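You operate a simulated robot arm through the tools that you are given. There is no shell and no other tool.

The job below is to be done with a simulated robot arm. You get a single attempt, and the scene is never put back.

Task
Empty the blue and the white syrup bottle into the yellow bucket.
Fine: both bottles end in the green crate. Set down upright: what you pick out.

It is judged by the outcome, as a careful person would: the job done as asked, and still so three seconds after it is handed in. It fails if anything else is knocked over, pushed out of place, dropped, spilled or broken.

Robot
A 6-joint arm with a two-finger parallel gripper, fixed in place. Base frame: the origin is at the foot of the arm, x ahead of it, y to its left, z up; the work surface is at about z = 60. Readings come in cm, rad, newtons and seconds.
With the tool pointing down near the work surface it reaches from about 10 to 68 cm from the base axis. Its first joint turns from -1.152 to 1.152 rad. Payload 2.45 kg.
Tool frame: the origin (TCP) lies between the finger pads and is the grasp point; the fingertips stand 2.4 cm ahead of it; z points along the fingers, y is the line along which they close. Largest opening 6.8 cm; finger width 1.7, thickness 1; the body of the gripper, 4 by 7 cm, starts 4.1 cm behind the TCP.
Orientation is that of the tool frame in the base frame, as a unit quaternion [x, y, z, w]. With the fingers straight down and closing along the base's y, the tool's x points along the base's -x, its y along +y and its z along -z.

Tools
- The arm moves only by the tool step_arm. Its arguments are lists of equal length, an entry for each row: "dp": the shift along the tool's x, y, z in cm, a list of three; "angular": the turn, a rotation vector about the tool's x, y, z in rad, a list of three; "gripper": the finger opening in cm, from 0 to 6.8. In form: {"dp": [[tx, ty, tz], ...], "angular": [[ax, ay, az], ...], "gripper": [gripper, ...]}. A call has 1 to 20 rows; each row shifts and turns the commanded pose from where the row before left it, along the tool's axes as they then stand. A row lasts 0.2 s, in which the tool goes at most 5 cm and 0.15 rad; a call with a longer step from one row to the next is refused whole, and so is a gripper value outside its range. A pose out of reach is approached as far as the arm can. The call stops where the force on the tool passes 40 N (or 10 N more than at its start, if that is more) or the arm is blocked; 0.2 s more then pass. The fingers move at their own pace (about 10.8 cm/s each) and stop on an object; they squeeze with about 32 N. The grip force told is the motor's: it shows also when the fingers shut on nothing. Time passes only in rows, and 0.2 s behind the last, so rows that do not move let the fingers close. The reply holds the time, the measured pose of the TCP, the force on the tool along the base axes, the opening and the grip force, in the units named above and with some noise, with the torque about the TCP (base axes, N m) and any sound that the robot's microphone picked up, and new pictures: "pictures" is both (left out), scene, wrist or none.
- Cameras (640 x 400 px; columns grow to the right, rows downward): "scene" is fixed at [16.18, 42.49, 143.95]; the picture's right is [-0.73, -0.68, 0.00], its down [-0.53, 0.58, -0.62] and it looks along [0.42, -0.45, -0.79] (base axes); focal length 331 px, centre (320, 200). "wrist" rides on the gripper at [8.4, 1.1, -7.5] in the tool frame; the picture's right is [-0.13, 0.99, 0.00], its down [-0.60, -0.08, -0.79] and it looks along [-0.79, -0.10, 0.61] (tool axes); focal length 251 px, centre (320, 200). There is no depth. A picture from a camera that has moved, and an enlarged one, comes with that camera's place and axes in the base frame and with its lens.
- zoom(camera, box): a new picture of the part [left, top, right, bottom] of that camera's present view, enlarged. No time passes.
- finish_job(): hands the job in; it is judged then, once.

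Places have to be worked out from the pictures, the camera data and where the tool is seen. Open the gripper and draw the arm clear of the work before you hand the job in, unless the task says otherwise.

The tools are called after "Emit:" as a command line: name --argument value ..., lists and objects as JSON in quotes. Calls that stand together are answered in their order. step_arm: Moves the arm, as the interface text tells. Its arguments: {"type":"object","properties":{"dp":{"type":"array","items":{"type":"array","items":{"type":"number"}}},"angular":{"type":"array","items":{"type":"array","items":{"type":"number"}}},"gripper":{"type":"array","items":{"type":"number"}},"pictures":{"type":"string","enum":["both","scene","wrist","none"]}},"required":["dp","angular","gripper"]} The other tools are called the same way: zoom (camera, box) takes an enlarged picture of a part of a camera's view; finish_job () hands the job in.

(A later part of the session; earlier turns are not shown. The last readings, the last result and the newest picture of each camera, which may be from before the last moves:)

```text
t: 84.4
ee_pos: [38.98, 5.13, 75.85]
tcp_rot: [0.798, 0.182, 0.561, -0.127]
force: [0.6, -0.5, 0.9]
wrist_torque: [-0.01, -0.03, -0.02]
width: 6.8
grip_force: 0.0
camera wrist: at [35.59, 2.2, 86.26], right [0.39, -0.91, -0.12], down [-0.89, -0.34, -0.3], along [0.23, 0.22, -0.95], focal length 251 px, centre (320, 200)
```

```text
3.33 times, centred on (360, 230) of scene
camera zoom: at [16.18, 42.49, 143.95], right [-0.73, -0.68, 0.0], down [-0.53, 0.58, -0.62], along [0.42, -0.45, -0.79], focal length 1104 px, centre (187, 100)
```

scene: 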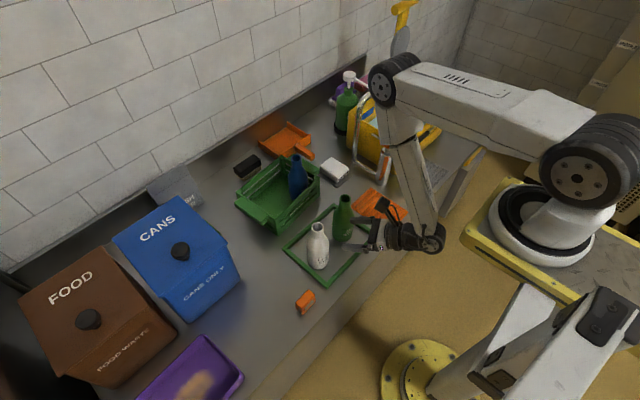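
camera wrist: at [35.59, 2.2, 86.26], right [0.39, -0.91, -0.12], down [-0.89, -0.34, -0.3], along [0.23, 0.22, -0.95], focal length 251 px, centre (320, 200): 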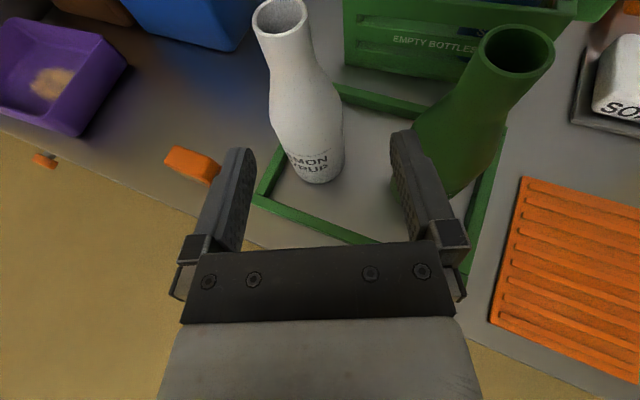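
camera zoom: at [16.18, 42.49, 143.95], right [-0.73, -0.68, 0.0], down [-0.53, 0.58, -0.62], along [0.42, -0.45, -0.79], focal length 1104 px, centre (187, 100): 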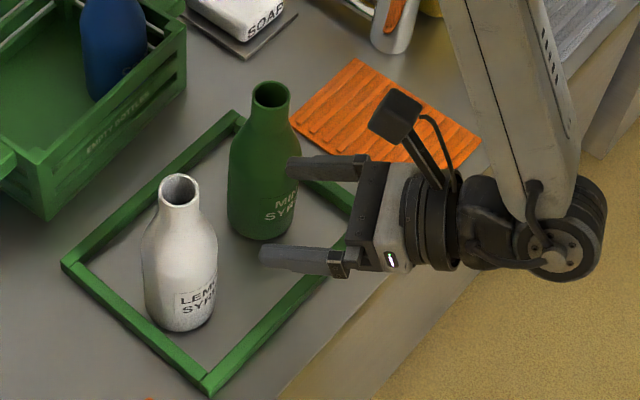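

The pose is good, and white's axis is confirmed at (46.43, 10.33). I move to a pre-grasp 7 cm back along the tool axis at body height.

Emit:
step_arm --dp '[[-1.6, -0.486, 1.31], [-1.6, -0.486, 1.31], [-1.6, -0.486, 1.3], [0, 0, 0]]' --angular '[[0, 0, 0], [0, 0, 0], [0, 0, 0], [0, 0, 0]]' --gripper '[6.8, 6.8, 6.8, 6.8]'

Emit:
zoom --camera "wrist" --box '[220, 80, 420, 205]'

Emit:
zoom --camera "scene" --box '[280, 190, 400, 280]'

```text
t: 85.4
ee_pos: [40.07, 7.41, 69.97]
tcp_rot: [0.798, 0.182, 0.56, -0.127]
force: [-0.8, -0.2, 0.1]
wrist_torque: [0.0, 0.02, 0.02]
width: 6.8
grip_force: 0.1
camera wrist: at [36.61, 4.57, 80.38], right [0.39, -0.91, -0.12], down [-0.89, -0.34, -0.3], along [0.23, 0.22, -0.95], focal length 251 px, centre (320, 200)
```

scene: 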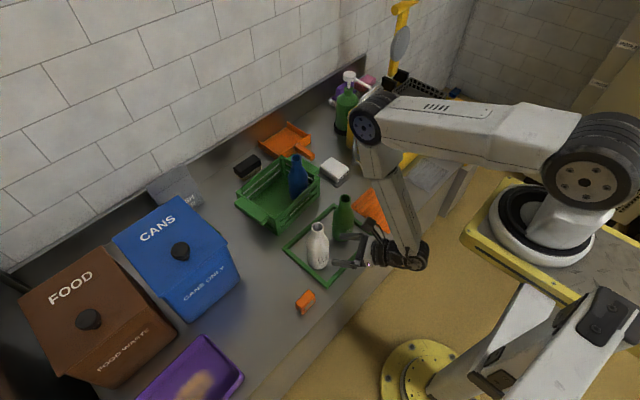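
wrist: 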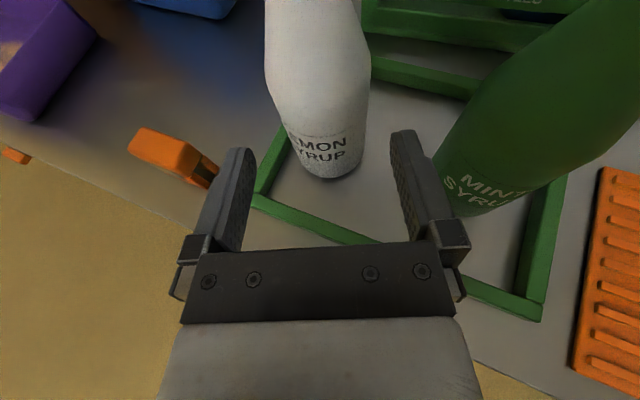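

```text
3.20 times, centred on (320, 142) of wrist
camera zoom: at [36.61, 4.57, 80.38], right [0.39, -0.91, -0.12], down [-0.89, -0.34, -0.3], along [0.23, 0.22, -0.95], focal length 805 px, centre (320, 384)
```

zoom: 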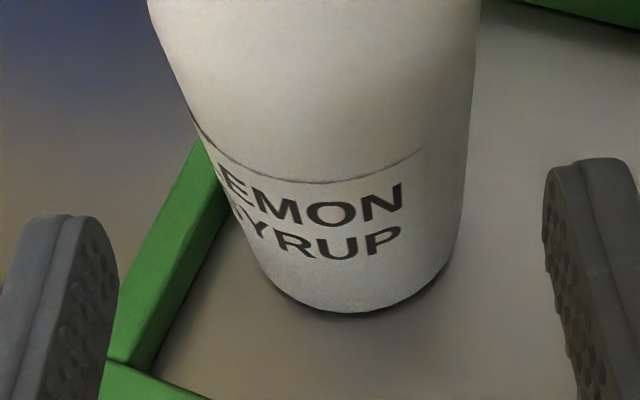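

```text
4.44 times, centred on (340, 235) of scene
camera zoom: at [16.17, 42.49, 143.95], right [-0.73, -0.68, 0.0], down [-0.53, 0.58, -0.62], along [0.42, -0.45, -0.79], focal length 1472 px, centre (231, 44)
```

zoom: 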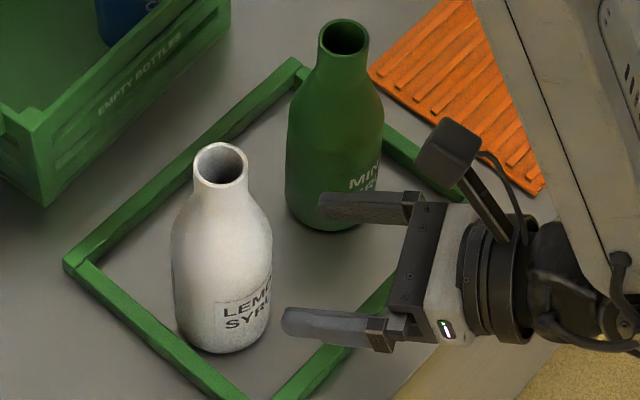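

In the tool frame the bottle is centred within about 0.05 cm. I advance halfway and check again.

Emit:
step_arm --dp '[[0, 0, 1.0], [0, 0, 1.2], [0, 0, 1.2], [0, 0, 0]]' --angular '[[0, 0, 0], [0, 0, 0], [0, 0, 0], [0, 0, 0]]' --gripper '[6.8, 6.8, 6.8, 6.8]'

Emit:
zoom --camera "wrist" --box '[220, 80, 420, 205]'

Emit:
zoom --camera "scene" --box '[280, 190, 400, 280]'

```text
t: 86.4
ee_pos: [43.13, 8.63, 69.02]
tcp_rot: [0.798, 0.182, 0.56, -0.128]
force: [0.3, 0.0, -0.2]
wrist_torque: [-0.04, -0.01, 0.0]
width: 6.79
grip_force: 0.0
camera wrist: at [39.65, 5.83, 79.34], right [0.39, -0.91, -0.12], down [-0.89, -0.34, -0.3], along [0.23, 0.22, -0.95], focal length 251 px, centre (320, 200)
```

scene: 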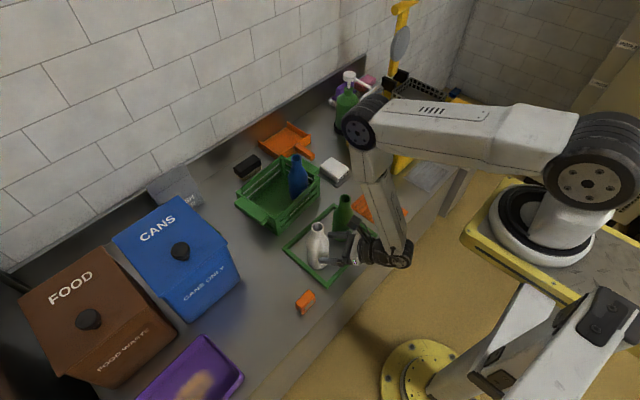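
wrist: 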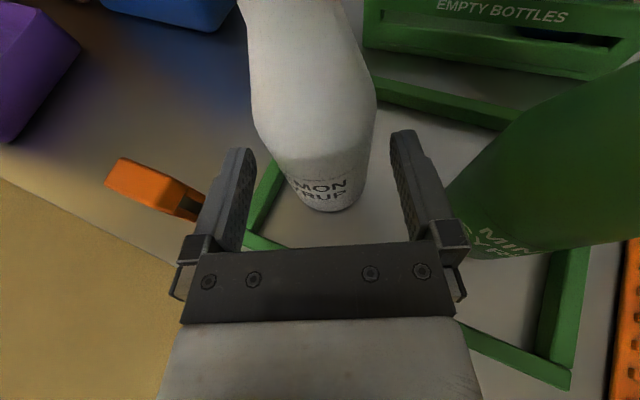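

```text
3.20 times, centred on (320, 142) of wrist
camera zoom: at [39.65, 5.83, 79.34], right [0.39, -0.91, -0.12], down [-0.89, -0.34, -0.3], along [0.23, 0.22, -0.95], focal length 805 px, centre (320, 384)
```

zoom: 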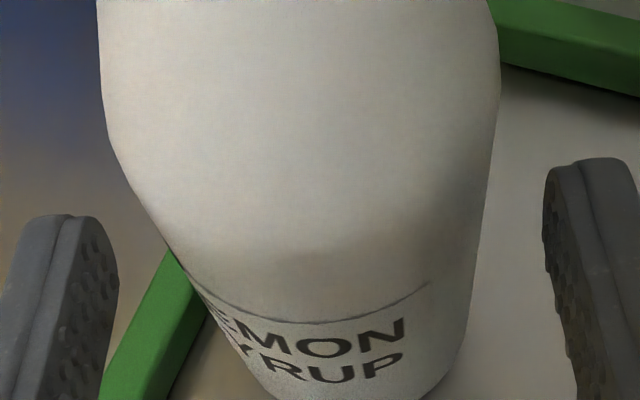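

```text
4.44 times, centred on (340, 235) of scene
camera zoom: at [16.18, 42.49, 143.95], right [-0.73, -0.68, 0.0], down [-0.53, 0.58, -0.62], along [0.42, -0.45, -0.79], focal length 1472 px, centre (231, 44)
```

zoom: 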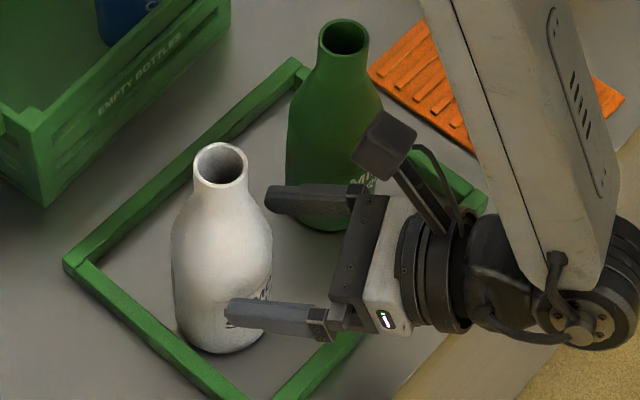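

White is about 0.09 cm toward tool −y, so I correct that and advance the remaining 3.6 cm.

Emit:
step_arm --dp '[[0, -0.09, 0.8], [0, 0, 0.8], [0, 0, 0.8], [0, 0, 0.7], [0, 0, 0.5], [0, 0, 0]]' --angular '[[0, 0, 0], [0, 0, 0], [0, 0, 0], [0, 0, 0], [0, 0, 0], [0, 0, 0]]' --gripper '[6.8, 6.8, 6.8, 6.8, 6.8, 6.8]'

Emit:
zoom --camera "wrist" --box '[200, 80, 440, 250]'

Emit:
zoom --camera "scene" --box '[280, 190, 400, 280]'

```text
t: 87.8
ee_pos: [46.22, 10.23, 67.66]
tcp_rot: [0.798, 0.182, 0.56, -0.128]
force: [0.5, 1.6, -0.6]
wrist_torque: [-0.02, 0.02, -0.01]
width: 6.83
grip_force: 0.0
camera wrist: at [42.74, 7.31, 78.05], right [0.39, -0.91, -0.12], down [-0.89, -0.34, -0.3], along [0.23, 0.22, -0.95], focal length 251 px, centre (320, 200)
```

scene: 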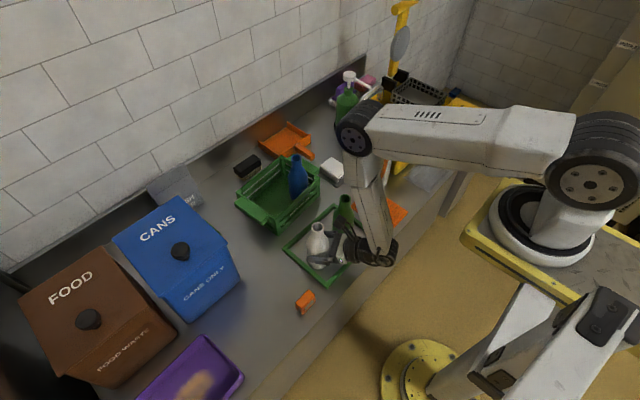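
wrist: 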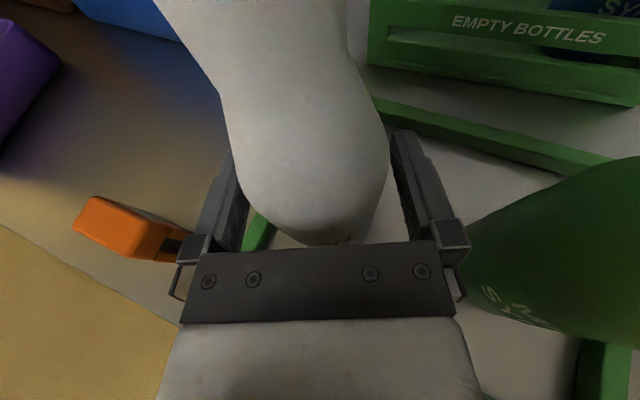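

```text
2.35 times, centred on (320, 165) of wrist
camera zoom: at [42.74, 7.31, 78.05], right [0.39, -0.91, -0.12], down [-0.89, -0.34, -0.3], along [0.23, 0.22, -0.95], focal length 592 px, centre (320, 282)
```

zoom: 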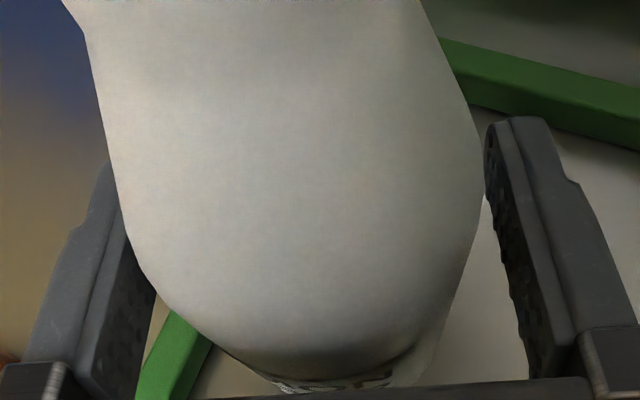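

```text
4.44 times, centred on (340, 235) of scene
camera zoom: at [16.18, 42.49, 143.95], right [-0.73, -0.68, 0.0], down [-0.53, 0.58, -0.62], along [0.42, -0.45, -0.79], focal length 1472 px, centre (231, 44)
```

zoom: 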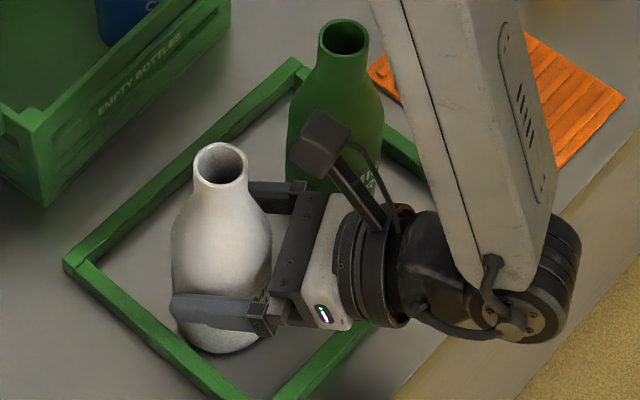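

The white bottle is undisturbed between the fingers. I close the grip.

Emit:
step_arm --dp '[[0, 0, 0], [0, 0, 0], [0, 0, 0], [0, 0, 0]]' --angular '[[0, 0, 0], [0, 0, 0], [0, 0, 0], [0, 0, 0]]' --gripper '[6.4, 6.0, 5.5, 5.0]' --pictures "none"

Emit:
zoom --camera "scene" --box '[280, 190, 400, 280]'

```text
t: 88.8
ee_pos: [46.1, 10.18, 67.66]
tcp_rot: [0.798, 0.182, 0.56, -0.128]
force: [0.4, 0.0, -0.4]
wrist_torque: [0.01, -0.01, 0.01]
width: 5.89
grip_force: 31.9
```

```text
4.44 times, centred on (340, 235) of scene
camera zoom: at [16.18, 42.49, 143.95], right [-0.73, -0.68, 0.0], down [-0.53, 0.58, -0.62], along [0.42, -0.45, -0.79], focal length 1472 px, centre (231, 44)
```

zoom: 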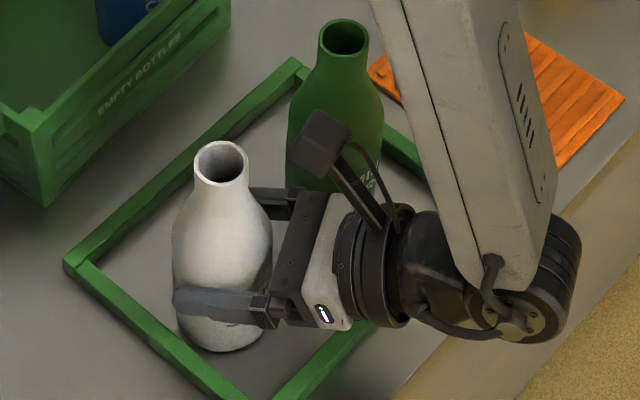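

Gripped at 5.89 and 32 N. I lift straight up first, then up and forward.

Emit:
step_arm --dp '[[0.47, 0, -0.171], [1.41, 0, -0.513], [2.35, 0, -0.855], [2.35, 0, -0.855], [2.35, 0, -0.855], [2.35, 0, -0.855], [2.4, 0.84, 0], [2.4, 0.84, 0], [2.4, 0.84, 0], [2.4, 0.84, 0], [2.4, 0.84, 0], [0, 0, 0]]' --angular '[[0, 0, 0], [0, 0, 0], [0, 0, 0], [0, 0, 0], [0, 0, 0], [0, 0, 0], [0, 0, 0], [0, 0, 0], [0, 0, 0], [0, 0, 0], [0, 0, 0], [0, 0, 0]]' --gripper '[5.0, 5.0, 5.0, 5.0, 5.0, 5.0, 5.0, 5.0, 5.0, 5.0, 5.0, 5.0]'

```text
t: 91.4
ee_pos: [51.72, 8.14, 90.91]
tcp_rot: [0.799, 0.182, 0.559, -0.128]
force: [0.2, -0.2, -0.6]
wrist_torque: [0.0, 0.0, 0.0]
width: 5.88
grip_force: 31.7
camera wrist: at [48.33, 5.25, 101.45], right [0.39, -0.91, -0.12], down [-0.89, -0.34, -0.3], along [0.23, 0.22, -0.95], focal length 251 px, centre (320, 200)
```

scene: 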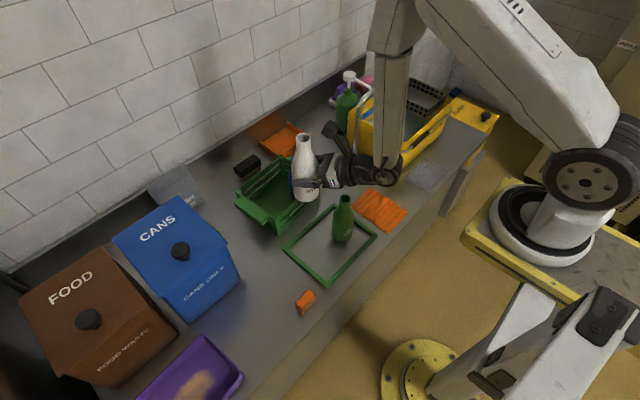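
wrist: 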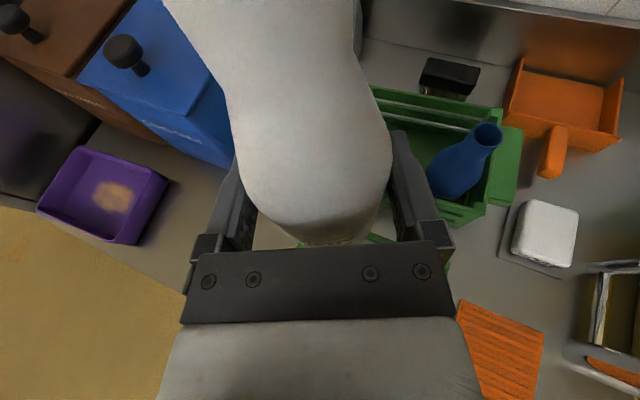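

The bottle is held upright at z 91. I carry it toward −y to y −12, then turn the heading back to straight ahead.

Emit:
step_arm --dp '[[-0.28, 1.7, -0.77], [-0.423, 2.574, -1.163], [-0.423, 2.574, -1.163], [-0.423, 2.574, -1.163], [-0.423, 2.574, -1.163], [-0.423, 2.574, -1.163], [-0.423, 2.574, -1.163], [-0.14, 0.87, -0.39], [0, 0, 0], [0, 0, 0], [0, 0, 0], [0, 0, 0], [0, 0, 0]]' --angular '[[0, 0, 0], [0, 0, 0], [0, 0, 0], [0, 0, 0], [0, 0, 0], [0, 0, 0], [0, 0, 0], [0, 0, 0], [-0.1053, 0, 0.0383], [-0.1053, 0, 0.0383], [-0.1053, 0, 0.0383], [-0.1053, 0, 0.0383], [0, 0, 0]]' --gripper '[5.0, 5.0, 5.0, 5.0, 5.0, 5.0, 5.0, 5.0, 5.0, 5.0, 5.0, 5.0, 5.0]'

```text
t: 94.2
ee_pos: [51.66, -11.75, 90.93]
tcp_rot: [0.818, 0.0, 0.575, 0.0]
force: [0.0, -0.4, -1.2]
wrist_torque: [-0.01, -0.01, 0.0]
width: 5.88
grip_force: 32.1
camera wrist: at [47.34, -12.93, 101.3], right [-0.04, -0.99, -0.12], down [-0.95, 0.08, -0.3], along [0.3, 0.1, -0.95], focal length 251 px, centre (320, 200)
```

scene: 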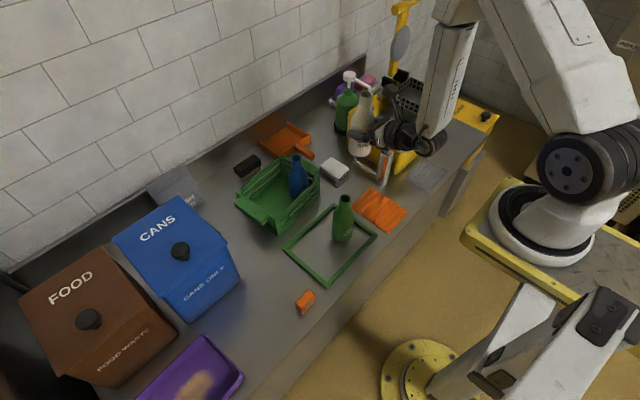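
wrist: 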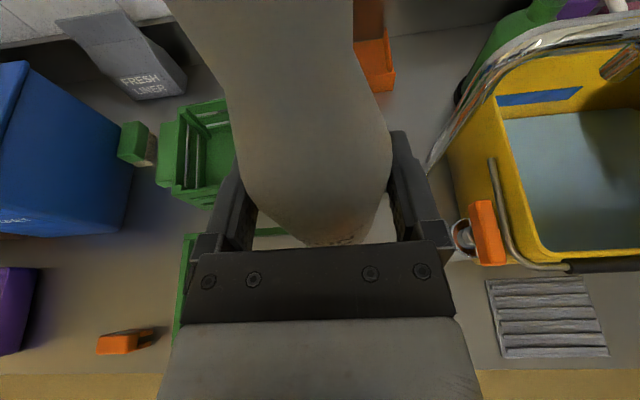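

Same pose as for the first pour. I move over the bucket to (53, −28.2).

Emit:
step_arm --dp '[[0.08, 1.5, 0.22], [0.08, 2.7, 0.22], [0.08, 3, 0.22], [0.08, 3, 0.22], [0.08, 3, 0.22], [0.08, 2.2, 0.2], [0, 1.05, 0], [0, 0, 0]]' --angular '[[0, 0, 0], [0, 0, 0], [0, 0, 0], [0, 0, 0], [0, 0, 0], [0, 0, 0], [0, 0, 0], [0, 0, 0]]' --gripper '[5.0, 5.0, 5.0, 5.0, 5.0, 5.0, 5.0, 5.0]' --pictures "scene"

Emit:
zoom --camera "scene" --box '[330, 60, 490, 160]'

```text
t: 96.0
ee_pos: [53.0, -28.18, 91.07]
tcp_rot: [0.819, 0.001, 0.574, -0.001]
force: [0.3, 0.5, -1.0]
wrist_torque: [0.01, -0.03, 0.0]
width: 5.85
grip_force: 31.7
```

scene: 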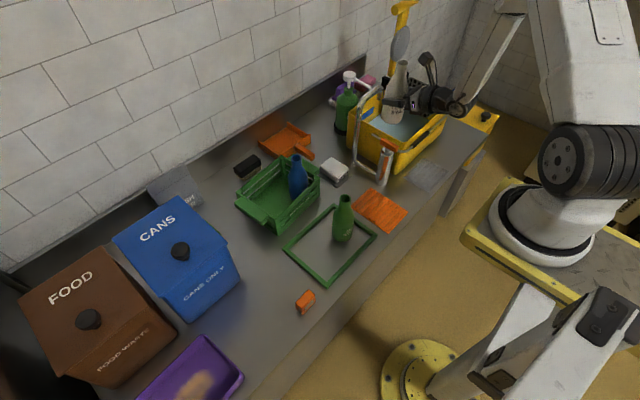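

```text
4.00 times, centred on (410, 110) of scene
camera zoom: at [16.18, 42.49, 143.95], right [-0.73, -0.68, 0.0], down [-0.53, 0.58, -0.62], along [0.42, -0.45, -0.79], focal length 1325 px, centre (-40, 560)
```

zoom: 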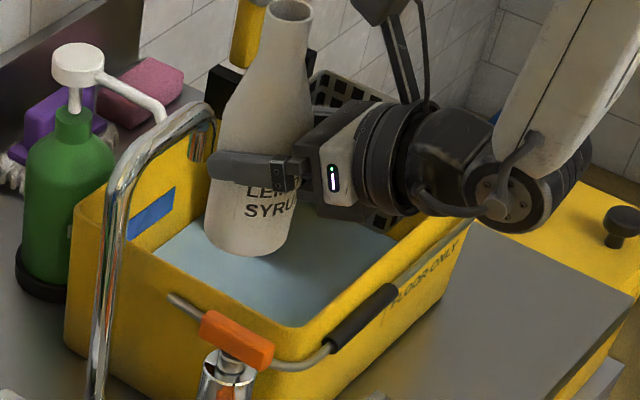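

In position and upright. I tip toward −y as before, slowing once past 45°.

Emit:
step_arm --dp '[[0, 0, 0], [0, 0, 0], [0, 0, 0], [0, 0, 0], [0, 0, 0], [0, 0, 0], [0, 0, 0], [0, 0, 0], [0, 0, 0], [0, 0, 0], [0, 0, 0], [0, 0, 0], [0, 0, 0], [0, 0, 0]]' --angular '[[0.0274, 0, 0.0752], [0.0411, 0, 0.1128], [0.0479, 0, 0.1316], [0.0479, 0, 0.1316], [0.0479, 0, 0.1316], [0.0479, 0, 0.1316], [0.0274, 0, 0.0752], [0.0274, 0, 0.0752], [0.0274, 0, 0.0752], [0.0274, 0, 0.0752], [0.0274, 0, 0.0752], [0.0274, 0, 0.0752], [0.0137, 0, 0.0376], [0, 0, 0]]' --gripper '[5.0, 5.0, 5.0, 5.0, 5.0, 5.0, 5.0, 5.0, 5.0, 5.0, 5.0, 5.0, 5.0, 5.0]' --pictures "scene"

Emit:
zoom --camera "scene" --box '[330, 60, 490, 160]'

```text
t: 99.0
ee_pos: [53.02, -28.23, 90.92]
tcp_rot: [0.657, -0.342, 0.461, -0.489]
force: [0.6, -0.4, -0.2]
wrist_torque: [-0.03, -0.02, -0.01]
width: 5.86
grip_force: 32.0
```

scene: 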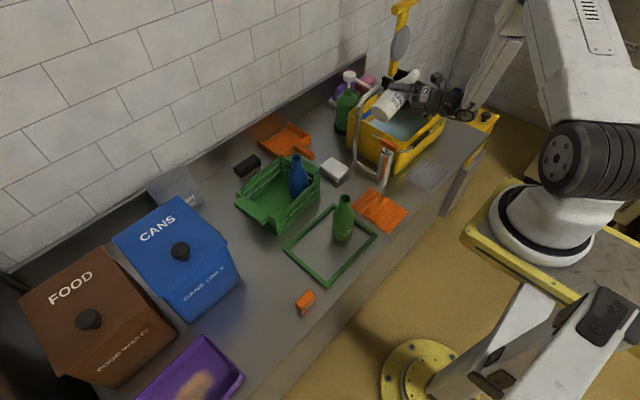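

```text
4.00 times, centred on (410, 110) of scene
camera zoom: at [16.18, 42.49, 143.95], right [-0.73, -0.68, 0.0], down [-0.53, 0.58, -0.62], along [0.42, -0.45, -0.79], focal length 1325 px, centre (-40, 560)
```

zoom: 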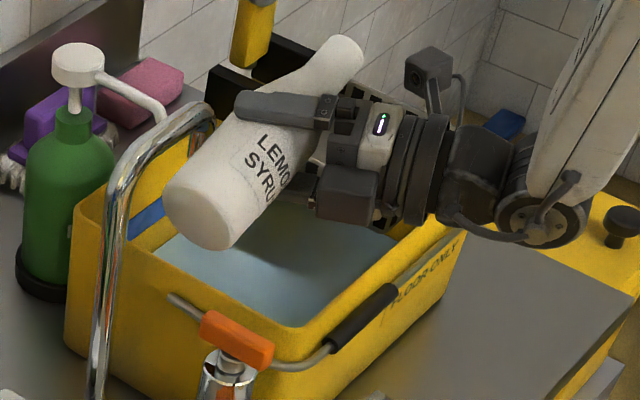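

The tilt is about 73° with no flow yet, same as blue. I continue to about 119° at the same pace.

Emit:
step_arm --dp '[[0, 0, 0], [0, 0, 0], [0, 0, 0], [0, 0, 0], [0, 0, 0], [0, 0, 0], [0, 0, 0], [0, 0, 0], [0, 0, 0]]' --angular '[[0.0342, 0, 0.094], [0.0342, 0, 0.094], [0.0342, 0, 0.094], [0.0342, 0, 0.094], [0.0342, 0, 0.094], [0.0342, 0, 0.094], [0.0342, 0, 0.094], [0.0342, 0, 0.094], [0, 0, 0]]' --gripper '[5.0, 5.0, 5.0, 5.0, 5.0, 5.0, 5.0, 5.0, 5.0]' --pictures "scene"

Emit:
zoom --camera "scene" --box '[330, 60, 490, 160]'

```text
t: 101.0
ee_pos: [52.96, -28.25, 90.97]
tcp_rot: [-0.413, 0.494, -0.29, 0.708]
force: [0.2, 0.4, -0.2]
wrist_torque: [0.01, 0.0, 0.02]
width: 5.88
grip_force: 32.1
```

scene: 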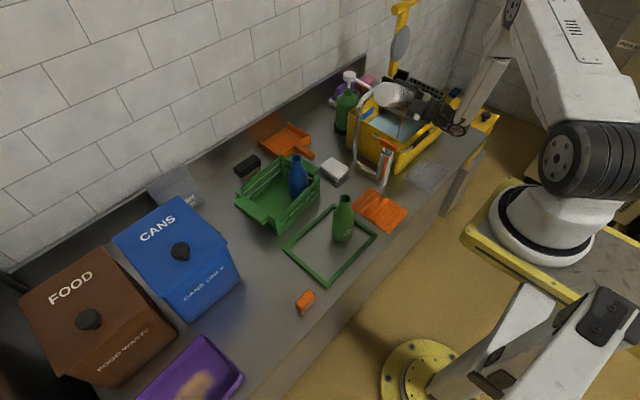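

```text
4.00 times, centred on (410, 110) of scene
camera zoom: at [16.18, 42.49, 143.95], right [-0.73, -0.68, 0.0], down [-0.53, 0.58, -0.62], along [0.42, -0.45, -0.79], focal length 1325 px, centre (-40, 560)
```

zoom: 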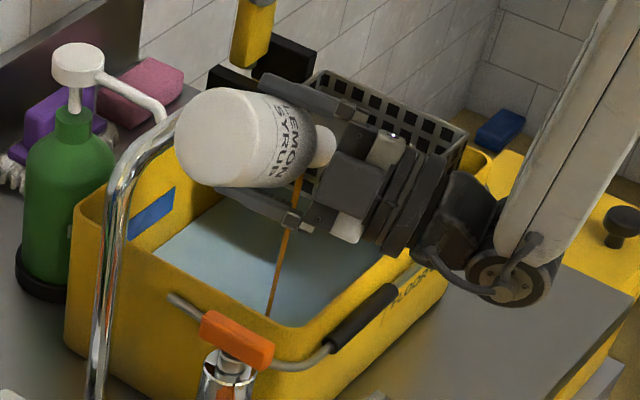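

The syrup stream falls inside the bucket again. I tilt to about 137° and hold.

Emit:
step_arm --dp '[[0, 0, 0], [0, 0, 0], [0, 0, 0], [0, 0, 0], [0, 0, 0], [0, 0, 0], [0, 0, 0], [0, 0, 0], [0, 0, 0], [0, 0, 0], [0, 0, 0], [0, 0, 0], [0, 0, 0], [0, 0, 0], [0, 0, 0], [0, 0, 0]]' --angular '[[0.0274, 0, 0.0752], [0.0274, 0, 0.0752], [0.0274, 0, 0.0752], [0.0274, 0, 0.0752], [0, 0, 0], [0, 0, 0], [0, 0, 0], [0, 0, 0], [0, 0, 0], [0, 0, 0], [0, 0, 0], [0, 0, 0], [0, 0, 0], [0, 0, 0], [0, 0, 0], [0, 0, 0]]' --gripper '[5.0, 5.0, 5.0, 5.0, 5.0, 5.0, 5.0, 5.0, 5.0, 5.0, 5.0, 5.0, 5.0, 5.0, 5.0, 5.0]' --pictures "scene"

Emit:
zoom --camera "scene" --box '[330, 60, 490, 160]'

```text
t: 104.4
ee_pos: [53.04, -28.42, 90.93]
tcp_rot: [-0.297, 0.534, -0.207, 0.764]
force: [0.5, 0.6, -0.6]
wrist_torque: [0.03, 0.0, 0.03]
width: 5.84
grip_force: 31.7
```

scene: 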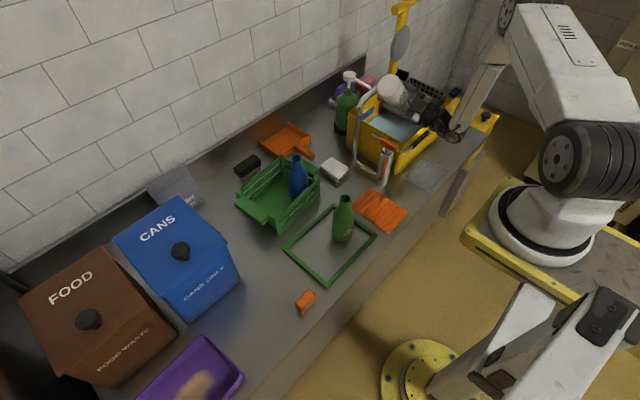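

```text
4.00 times, centred on (410, 110) of scene
camera zoom: at [16.18, 42.49, 143.95], right [-0.73, -0.68, 0.0], down [-0.53, 0.58, -0.62], along [0.42, -0.45, -0.79], focal length 1325 px, centre (-40, 560)
```

zoom: 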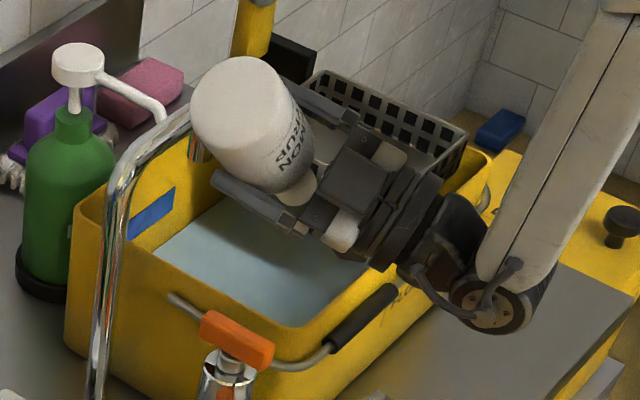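

The flow has stopped. As with blue, I shift 3 cm toward −y, tilt to about 160° and hold to be sure it is drained.

Emit:
step_arm --dp '[[0.79, -1.27, -0.29], [0.79, -1.27, -0.29], [0, 0, 0], [0, 0, 0], [0, 0, 0], [0, 0, 0], [0, 0, 0], [0, 0, 0], [0, 0, 0], [0, 0, 0], [0, 0, 0], [0, 0, 0], [0, 0, 0], [0, 0, 0], [0, 0, 0], [0, 0, 0]]' --angular '[[0, 0, 0], [0, 0, 0], [0.0274, 0, 0.0752], [0.0274, 0, 0.0752], [0.0274, 0, 0.0752], [0.0274, 0, 0.0752], [0.0274, 0, 0.0752], [0, 0, 0], [0, 0, 0], [0, 0, 0], [0, 0, 0], [0, 0, 0], [0, 0, 0], [0, 0, 0], [0, 0, 0], [0, 0, 0]]' --gripper '[5.0, 5.0, 5.0, 5.0, 5.0, 5.0, 5.0, 5.0, 5.0, 5.0, 5.0, 5.0, 5.0, 5.0, 5.0, 5.0]' --pictures "scene"

Emit:
zoom --camera "scene" --box '[330, 60, 490, 160]'

```text
t: 107.8
ee_pos: [53.01, -31.35, 91.37]
tcp_rot: [-0.138, 0.565, -0.097, 0.808]
force: [0.0, -0.1, -0.1]
wrist_torque: [0.01, -0.03, -0.03]
width: 5.84
grip_force: 32.0
```

scene: 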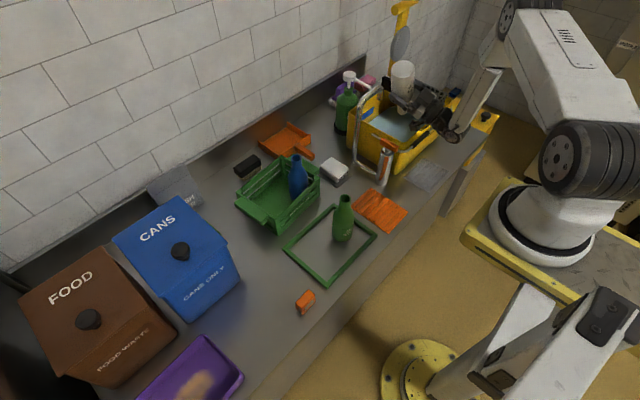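

```text
4.00 times, centred on (410, 110) of scene
camera zoom: at [16.18, 42.49, 143.95], right [-0.73, -0.68, 0.0], down [-0.53, 0.58, -0.62], along [0.42, -0.45, -0.79], focal length 1325 px, centre (-40, 560)
```

zoom: 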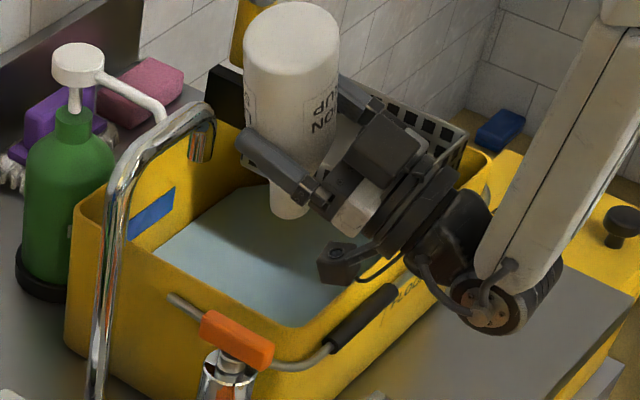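

White is drained too, so I roll it back upright in place.

Emit:
step_arm --dp '[[0, 0, 0], [0, 0, 0], [0, 0, 0], [0, 0, 0], [0, 0, 0], [0, 0, 0], [0, 0, 0], [0, 0, 0], [0, 0, 0], [0, 0, 0], [0, 0, 0], [0, 0, 0], [0, 0, 0], [0, 0, 0], [0, 0, 0], [0, 0, 0], [0, 0, 0], [0, 0, 0], [0, 0, 0], [0, 0, 0]]' --angular '[[-0.0479, 0, -0.1316], [-0.0479, 0, -0.1316], [-0.0479, 0, -0.1316], [-0.0479, 0, -0.1316], [-0.0479, 0, -0.1316], [-0.0479, 0, -0.1316], [-0.0479, 0, -0.1316], [-0.0479, 0, -0.1316], [-0.0479, 0, -0.1316], [-0.0479, 0, -0.1316], [-0.0479, 0, -0.1316], [-0.0479, 0, -0.1316], [-0.0479, 0, -0.1316], [-0.0479, 0, -0.1316], [-0.0479, 0, -0.1316], [-0.0479, 0, -0.1316], [-0.0479, 0, -0.1316], [-0.0479, 0, -0.1316], [-0.0479, 0, -0.1316], [-0.0479, 0, -0.1316]]' --gripper '[5.0, 5.0, 5.0, 5.0, 5.0, 5.0, 5.0, 5.0, 5.0, 5.0, 5.0, 5.0, 5.0, 5.0, 5.0, 5.0, 5.0, 5.0, 5.0, 5.0]' --pictures "scene"

```text
t: 112.0
ee_pos: [53.1, -31.35, 91.34]
tcp_rot: [0.818, 0.001, 0.575, -0.001]
force: [-0.4, 0.4, -0.3]
wrist_torque: [-0.02, -0.02, -0.04]
width: 5.81
grip_force: 32.3
```

scene: 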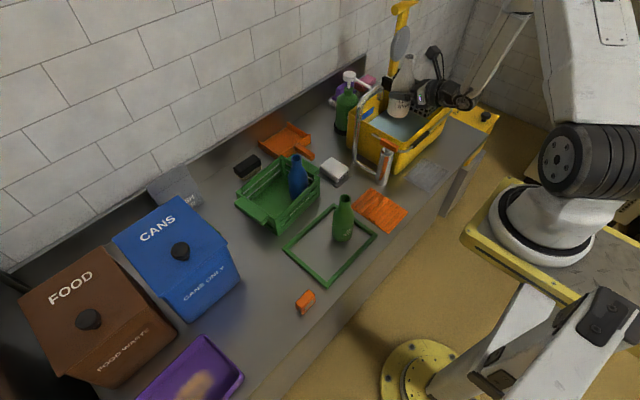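

Upright and empty. I use the free coaster to set white down for the neck re-grip, following the same path as with blue.

Emit:
step_arm --dp '[[-0.18, -1.5, -0.22], [-0.18, -2.75, -0.22], [-0.18, -3, -0.22], [-0.18, -3, -0.22], [-0.18, -3, -0.22], [-0.18, -2.25, -0.2], [0, -1.2, 0], [0, 0, 0]]' --angular '[[0, 0, 0], [0, 0, 0], [0, 0, 0], [0, 0, 0], [0, 0, 0], [0, 0, 0], [0, 0, 0], [0, 0, 0]]' --gripper '[5.0, 5.0, 5.0, 5.0, 5.0, 5.0, 5.0, 5.0]' --pictures "none"

Emit:
step_arm --dp '[[-2.0, 0, -0.08], [-2.95, 0, -0.125], [-2.95, 0, -0.125], [-2.95, 0, -0.125], [-2.45, 0, 0.17], [-2.45, 0, 0.2], [-2.45, 0, 0.2], [-1.8, 0, 0.15], [-1.2, 0, 0.2], [0, 0, 0]]' --angular '[[0, 0, 0], [0, 0, 0], [0, 0, 0], [0, 0, 0], [0, 0, 0], [0, 0, 0], [0, 0, 0], [0, 0, 0], [0, 0, 0], [0, 0, 0]]' --gripper '[5.0, 5.0, 5.0, 5.0, 5.0, 5.0, 5.0, 5.0, 5.0, 5.0]'

Emit:
zoom --camera "scene" --box '[340, 150, 460, 225]'

```text
t: 113.8
ee_pos: [51.35, -14.48, 91.04]
tcp_rot: [0.819, 0.001, 0.574, -0.002]
force: [-0.4, -0.7, 0.4]
wrist_torque: [0.01, -0.01, -0.03]
width: 5.81
grip_force: 32.6
```

```text
t: 116.0
ee_pos: [44.84, -14.51, 70.73]
tcp_rot: [0.818, 0.0, 0.575, -0.001]
force: [-0.1, -0.4, -0.3]
wrist_torque: [0.01, 0.0, -0.02]
width: 5.83
grip_force: 31.6
camera wrist: at [40.4, -15.73, 81.13], right [-0.04, -0.99, -0.12], down [-0.95, 0.08, -0.3], along [0.31, 0.1, -0.95], focal length 251 px, centre (320, 200)
```

scene: 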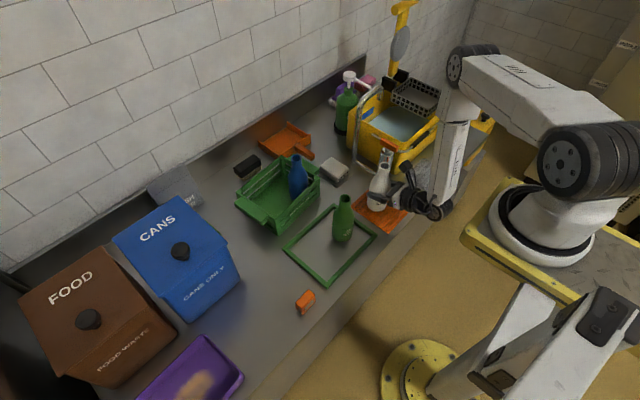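
wrist: 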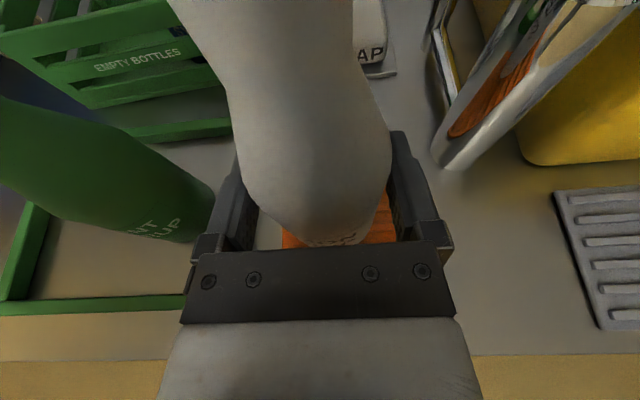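

```text
5.33 times, centred on (400, 188) of scene
camera zoom: at [16.18, 42.49, 143.95], right [-0.73, -0.68, 0.0], down [-0.53, 0.58, -0.62], along [0.42, -0.45, -0.79], focal length 1767 px, centre (-107, 267)
```

zoom: 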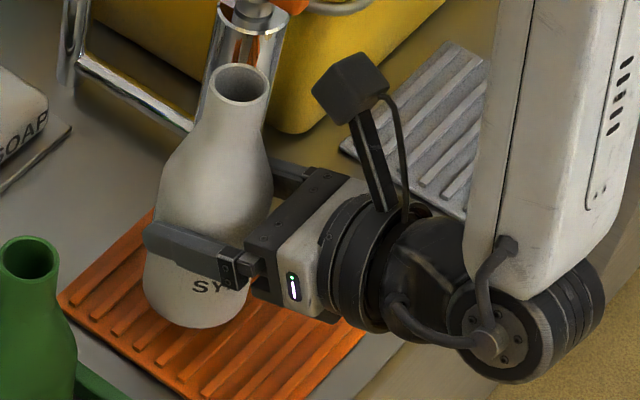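

It is about 2 cm above the coaster. I lower it 1.4 cm, then will go in small steps.

Emit:
step_arm --dp '[[-0.47, 0, 0.171], [-0.47, 0, 0.171], [-0.376, 0, 0.137], [0, 0, 0]]' --angular '[[0, 0, 0], [0, 0, 0], [0, 0, 0], [0, 0, 0]]' --gripper '[5.0, 5.0, 5.0, 5.0]' --pictures "none"

Emit:
step_arm --dp '[[-0.094, 0, 0.034], [-0.094, 0, 0.034], [0, 0, 0]]' --angular '[[0, 0, 0], [0, 0, 0], [0, 0, 0]]' --gripper '[5.0, 5.0, 5.0]' --pictures "none"

```text
t: 117.0
ee_pos: [44.76, -14.56, 69.26]
tcp_rot: [0.819, 0.0, 0.574, -0.001]
force: [-0.3, -0.1, 0.8]
wrist_torque: [0.0, 0.04, 0.02]
width: 5.81
grip_force: 31.4
```

```text
t: 117.8
ee_pos: [44.86, -14.57, 69.29]
tcp_rot: [0.819, 0.0, 0.574, -0.001]
force: [0.2, -1.0, -0.7]
wrist_torque: [-0.02, 0.04, -0.01]
width: 5.84
grip_force: 31.3
```

No contact yet at about z 69.1, so I continue with small steps.

Emit:
step_arm --dp '[[-0.094, 0, 0.034], [-0.094, 0, 0.034], [0, 0, 0]]' --angular '[[0, 0, 0], [0, 0, 0], [0, 0, 0]]' --gripper '[5.0, 5.0, 5.0]' --pictures "none"

```text
t: 118.6
ee_pos: [44.61, -14.54, 68.96]
tcp_rot: [0.819, -0.001, 0.574, -0.001]
force: [0.6, 0.1, -0.4]
wrist_torque: [0.02, 0.0, -0.05]
width: 5.82
grip_force: 31.5
```

Still free, so I take two more 0.1 cm steps.

Emit:
step_arm --dp '[[-0.094, 0, 0.034], [-0.094, 0, 0.034], [0, 0, 0]]' --angular '[[0, 0, 0], [0, 0, 0], [0, 0, 0]]' --gripper '[5.0, 5.0, 5.0]' --pictures "none"

```text
t: 119.4
ee_pos: [44.66, -14.56, 68.82]
tcp_rot: [0.819, -0.001, 0.574, 0.0]
force: [-0.5, 0.2, -0.8]
wrist_torque: [-0.02, -0.03, 0.0]
width: 5.82
grip_force: 32.0
```

Still no contact at z 68.8, so I repeat.

Emit:
step_arm --dp '[[-0.094, 0, 0.034], [-0.094, 0, 0.034], [0, 0, 0]]' --angular '[[0, 0, 0], [0, 0, 0], [0, 0, 0]]' --gripper '[5.0, 5.0, 5.0]' --pictures "none"

Emit:
zoom --camera "scene" --box '[340, 150, 460, 225]'

```text
t: 120.2
ee_pos: [44.83, -14.59, 68.67]
tcp_rot: [0.819, 0.0, 0.574, -0.001]
force: [0.5, -0.3, 1.7]
wrist_torque: [-0.01, 0.0, -0.02]
width: 5.84
grip_force: 31.8
```

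```text
5.33 times, centred on (400, 188) of scene
camera zoom: at [16.17, 42.49, 143.95], right [-0.73, -0.68, 0.0], down [-0.53, 0.58, -0.62], along [0.42, -0.45, -0.79], focal length 1767 px, centre (-107, 267)
```

zoom: 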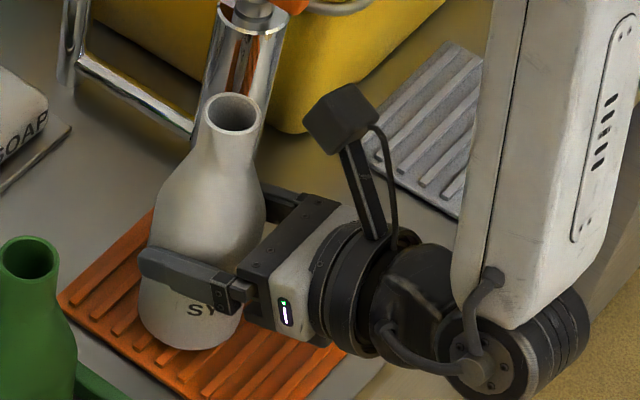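

Contact is just starting (about 2 N). One more small step confirms it.

Emit:
step_arm --dp '[[-0.075, 0, 0.027], [0, 0, 0], [0, 0, 0]]' --angular '[[0, 0, 0], [0, 0, 0], [0, 0, 0]]' --gripper '[5.0, 5.0, 5.0]' --pictures "none"

```text
t: 121.0
ee_pos: [44.78, -14.71, 68.56]
tcp_rot: [0.818, 0.0, 0.576, -0.001]
force: [-0.6, 7.2, 20.9]
wrist_torque: [0.37, 0.13, -0.02]
width: 5.82
grip_force: 32.5
```

Firm contact, slightly one-sided. I ease up 0.1 cm and open slowly so the bottle settles flat.

Emit:
step_arm --dp '[[0.094, 0, -0.034], [0, 0, 0], [0, 0, 0], [0, 0, 0], [0, 0, 0], [0, 0, 0]]' --angular '[[0, 0, 0], [0, 0, 0], [0, 0, 0], [0, 0, 0], [0, 0, 0], [0, 0, 0]]' --gripper '[5.0, 5.0, 5.9, 6.2, 6.8, 6.8]'

Emit:
zoom --camera "scene" --box '[340, 150, 460, 225]'

Emit:
zoom --camera "wrist" --box '[200, 80, 440, 250]'

```text
t: 122.4
ee_pos: [44.73, -14.56, 68.58]
tcp_rot: [0.819, 0.0, 0.574, -0.001]
force: [-0.3, 0.5, 0.2]
wrist_torque: [-0.02, 0.0, 0.01]
width: 6.78
grip_force: 0.1
camera wrist: at [40.39, -15.77, 78.96], right [-0.04, -0.99, -0.12], down [-0.95, 0.08, -0.3], along [0.31, 0.1, -0.95], focal length 251 px, centre (320, 200)
```

scene: 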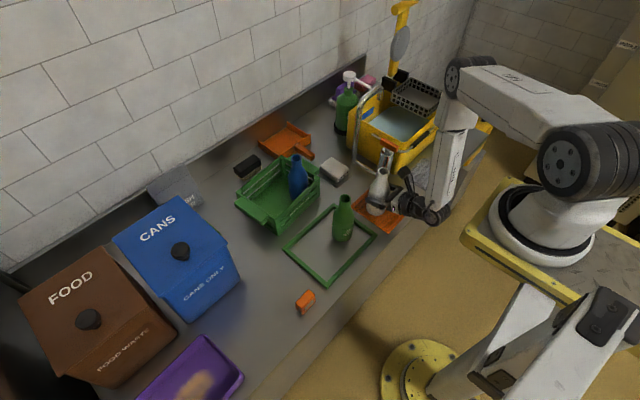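
wrist: 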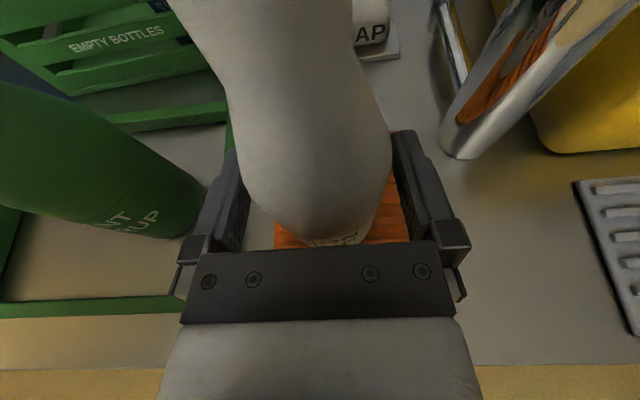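

```text
5.33 times, centred on (400, 188) of scene
camera zoom: at [16.18, 42.49, 143.95], right [-0.73, -0.68, 0.0], down [-0.53, 0.58, -0.62], along [0.42, -0.45, -0.79], focal length 1767 px, centre (-107, 267)
```

zoom: 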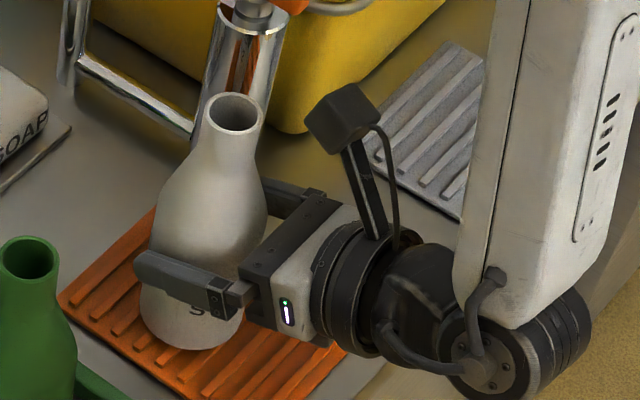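

```text
2.35 times, centred on (320, 165) of wrist
camera zoom: at [40.39, -15.77, 78.96], right [-0.04, -0.99, -0.12], down [-0.95, 0.08, -0.3], along [0.31, 0.1, -0.95], focal length 592 px, centre (320, 282)
```

zoom: 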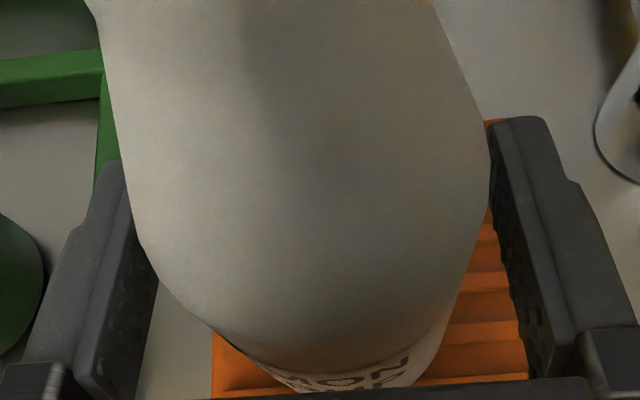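

White stands flat between the open fingers. I raise straight up 7.8 cm to neck height, then steepen the pitch to 42° around the neck.

Emit:
step_arm --dp '[[0.66, 0, -0.24], [0.94, 0, -0.342], [1.41, 0, -0.513], [1.88, 0, -0.684], [1.41, 0, -0.513], [1.03, 0, -0.376], [0, 0, 0], [0, 0, 0], [0, 0, 0], [0, 0, 0]]' --angular '[[0, 0, 0], [0, 0, 0], [0, 0, 0], [0, 0, 0], [0, 0, 0], [0, 0, 0], [0, -0.128, 0], [0, -0.128, 0], [0, -0.128, 0], [0, 0, 0]]' --gripper '[6.8, 6.8, 6.8, 6.8, 6.8, 6.8, 6.8, 6.8, 6.8, 6.8]'

Emit:
zoom --camera "wrist" --box '[200, 80, 440, 250]'

Emit:
zoom --camera "scene" --box '[340, 140, 460, 215]'

```text
t: 124.6
ee_pos: [44.53, -14.65, 76.28]
tcp_rot: [0.914, 0.0, 0.406, -0.001]
force: [-0.7, 0.1, 0.3]
wrist_torque: [0.03, 0.02, -0.01]
width: 6.81
grip_force: 0.1
camera wrist: at [44.6, -15.72, 87.59], right [-0.09, -0.99, -0.1], down [-0.99, 0.08, 0.08], along [-0.07, 0.1, -0.99], focal length 251 px, centre (320, 200)
```

scene: 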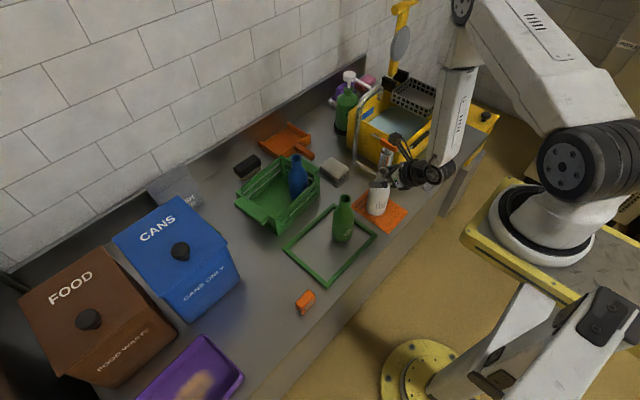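
wrist: 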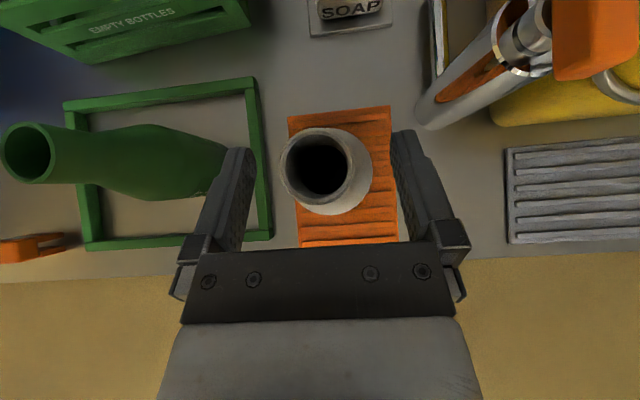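

```text
2.35 times, centred on (320, 165) of wrist
camera zoom: at [44.6, -15.72, 87.59], right [-0.09, -0.99, -0.1], down [-0.99, 0.08, 0.08], along [-0.07, 0.1, -0.99], focal length 592 px, centre (320, 282)
```

zoom: 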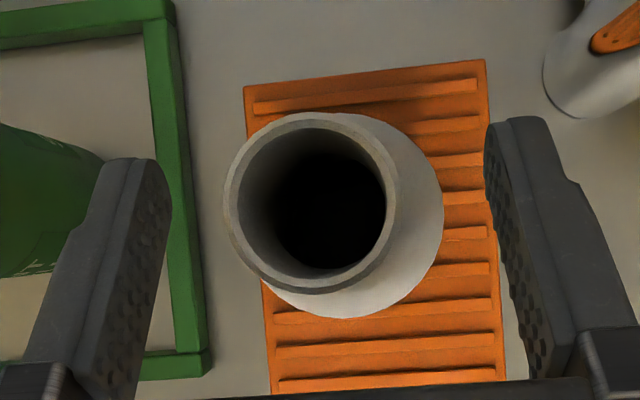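

```text
5.33 times, centred on (400, 178) of scene
camera zoom: at [16.18, 42.49, 143.95], right [-0.73, -0.68, 0.0], down [-0.53, 0.58, -0.62], along [0.42, -0.45, -0.79], focal length 1767 px, centre (-107, 320)
```

zoom: 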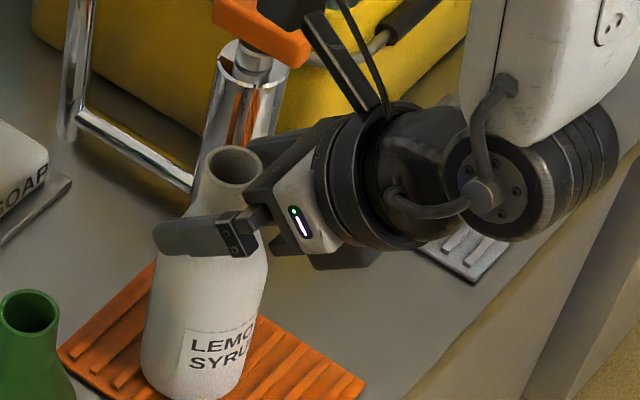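

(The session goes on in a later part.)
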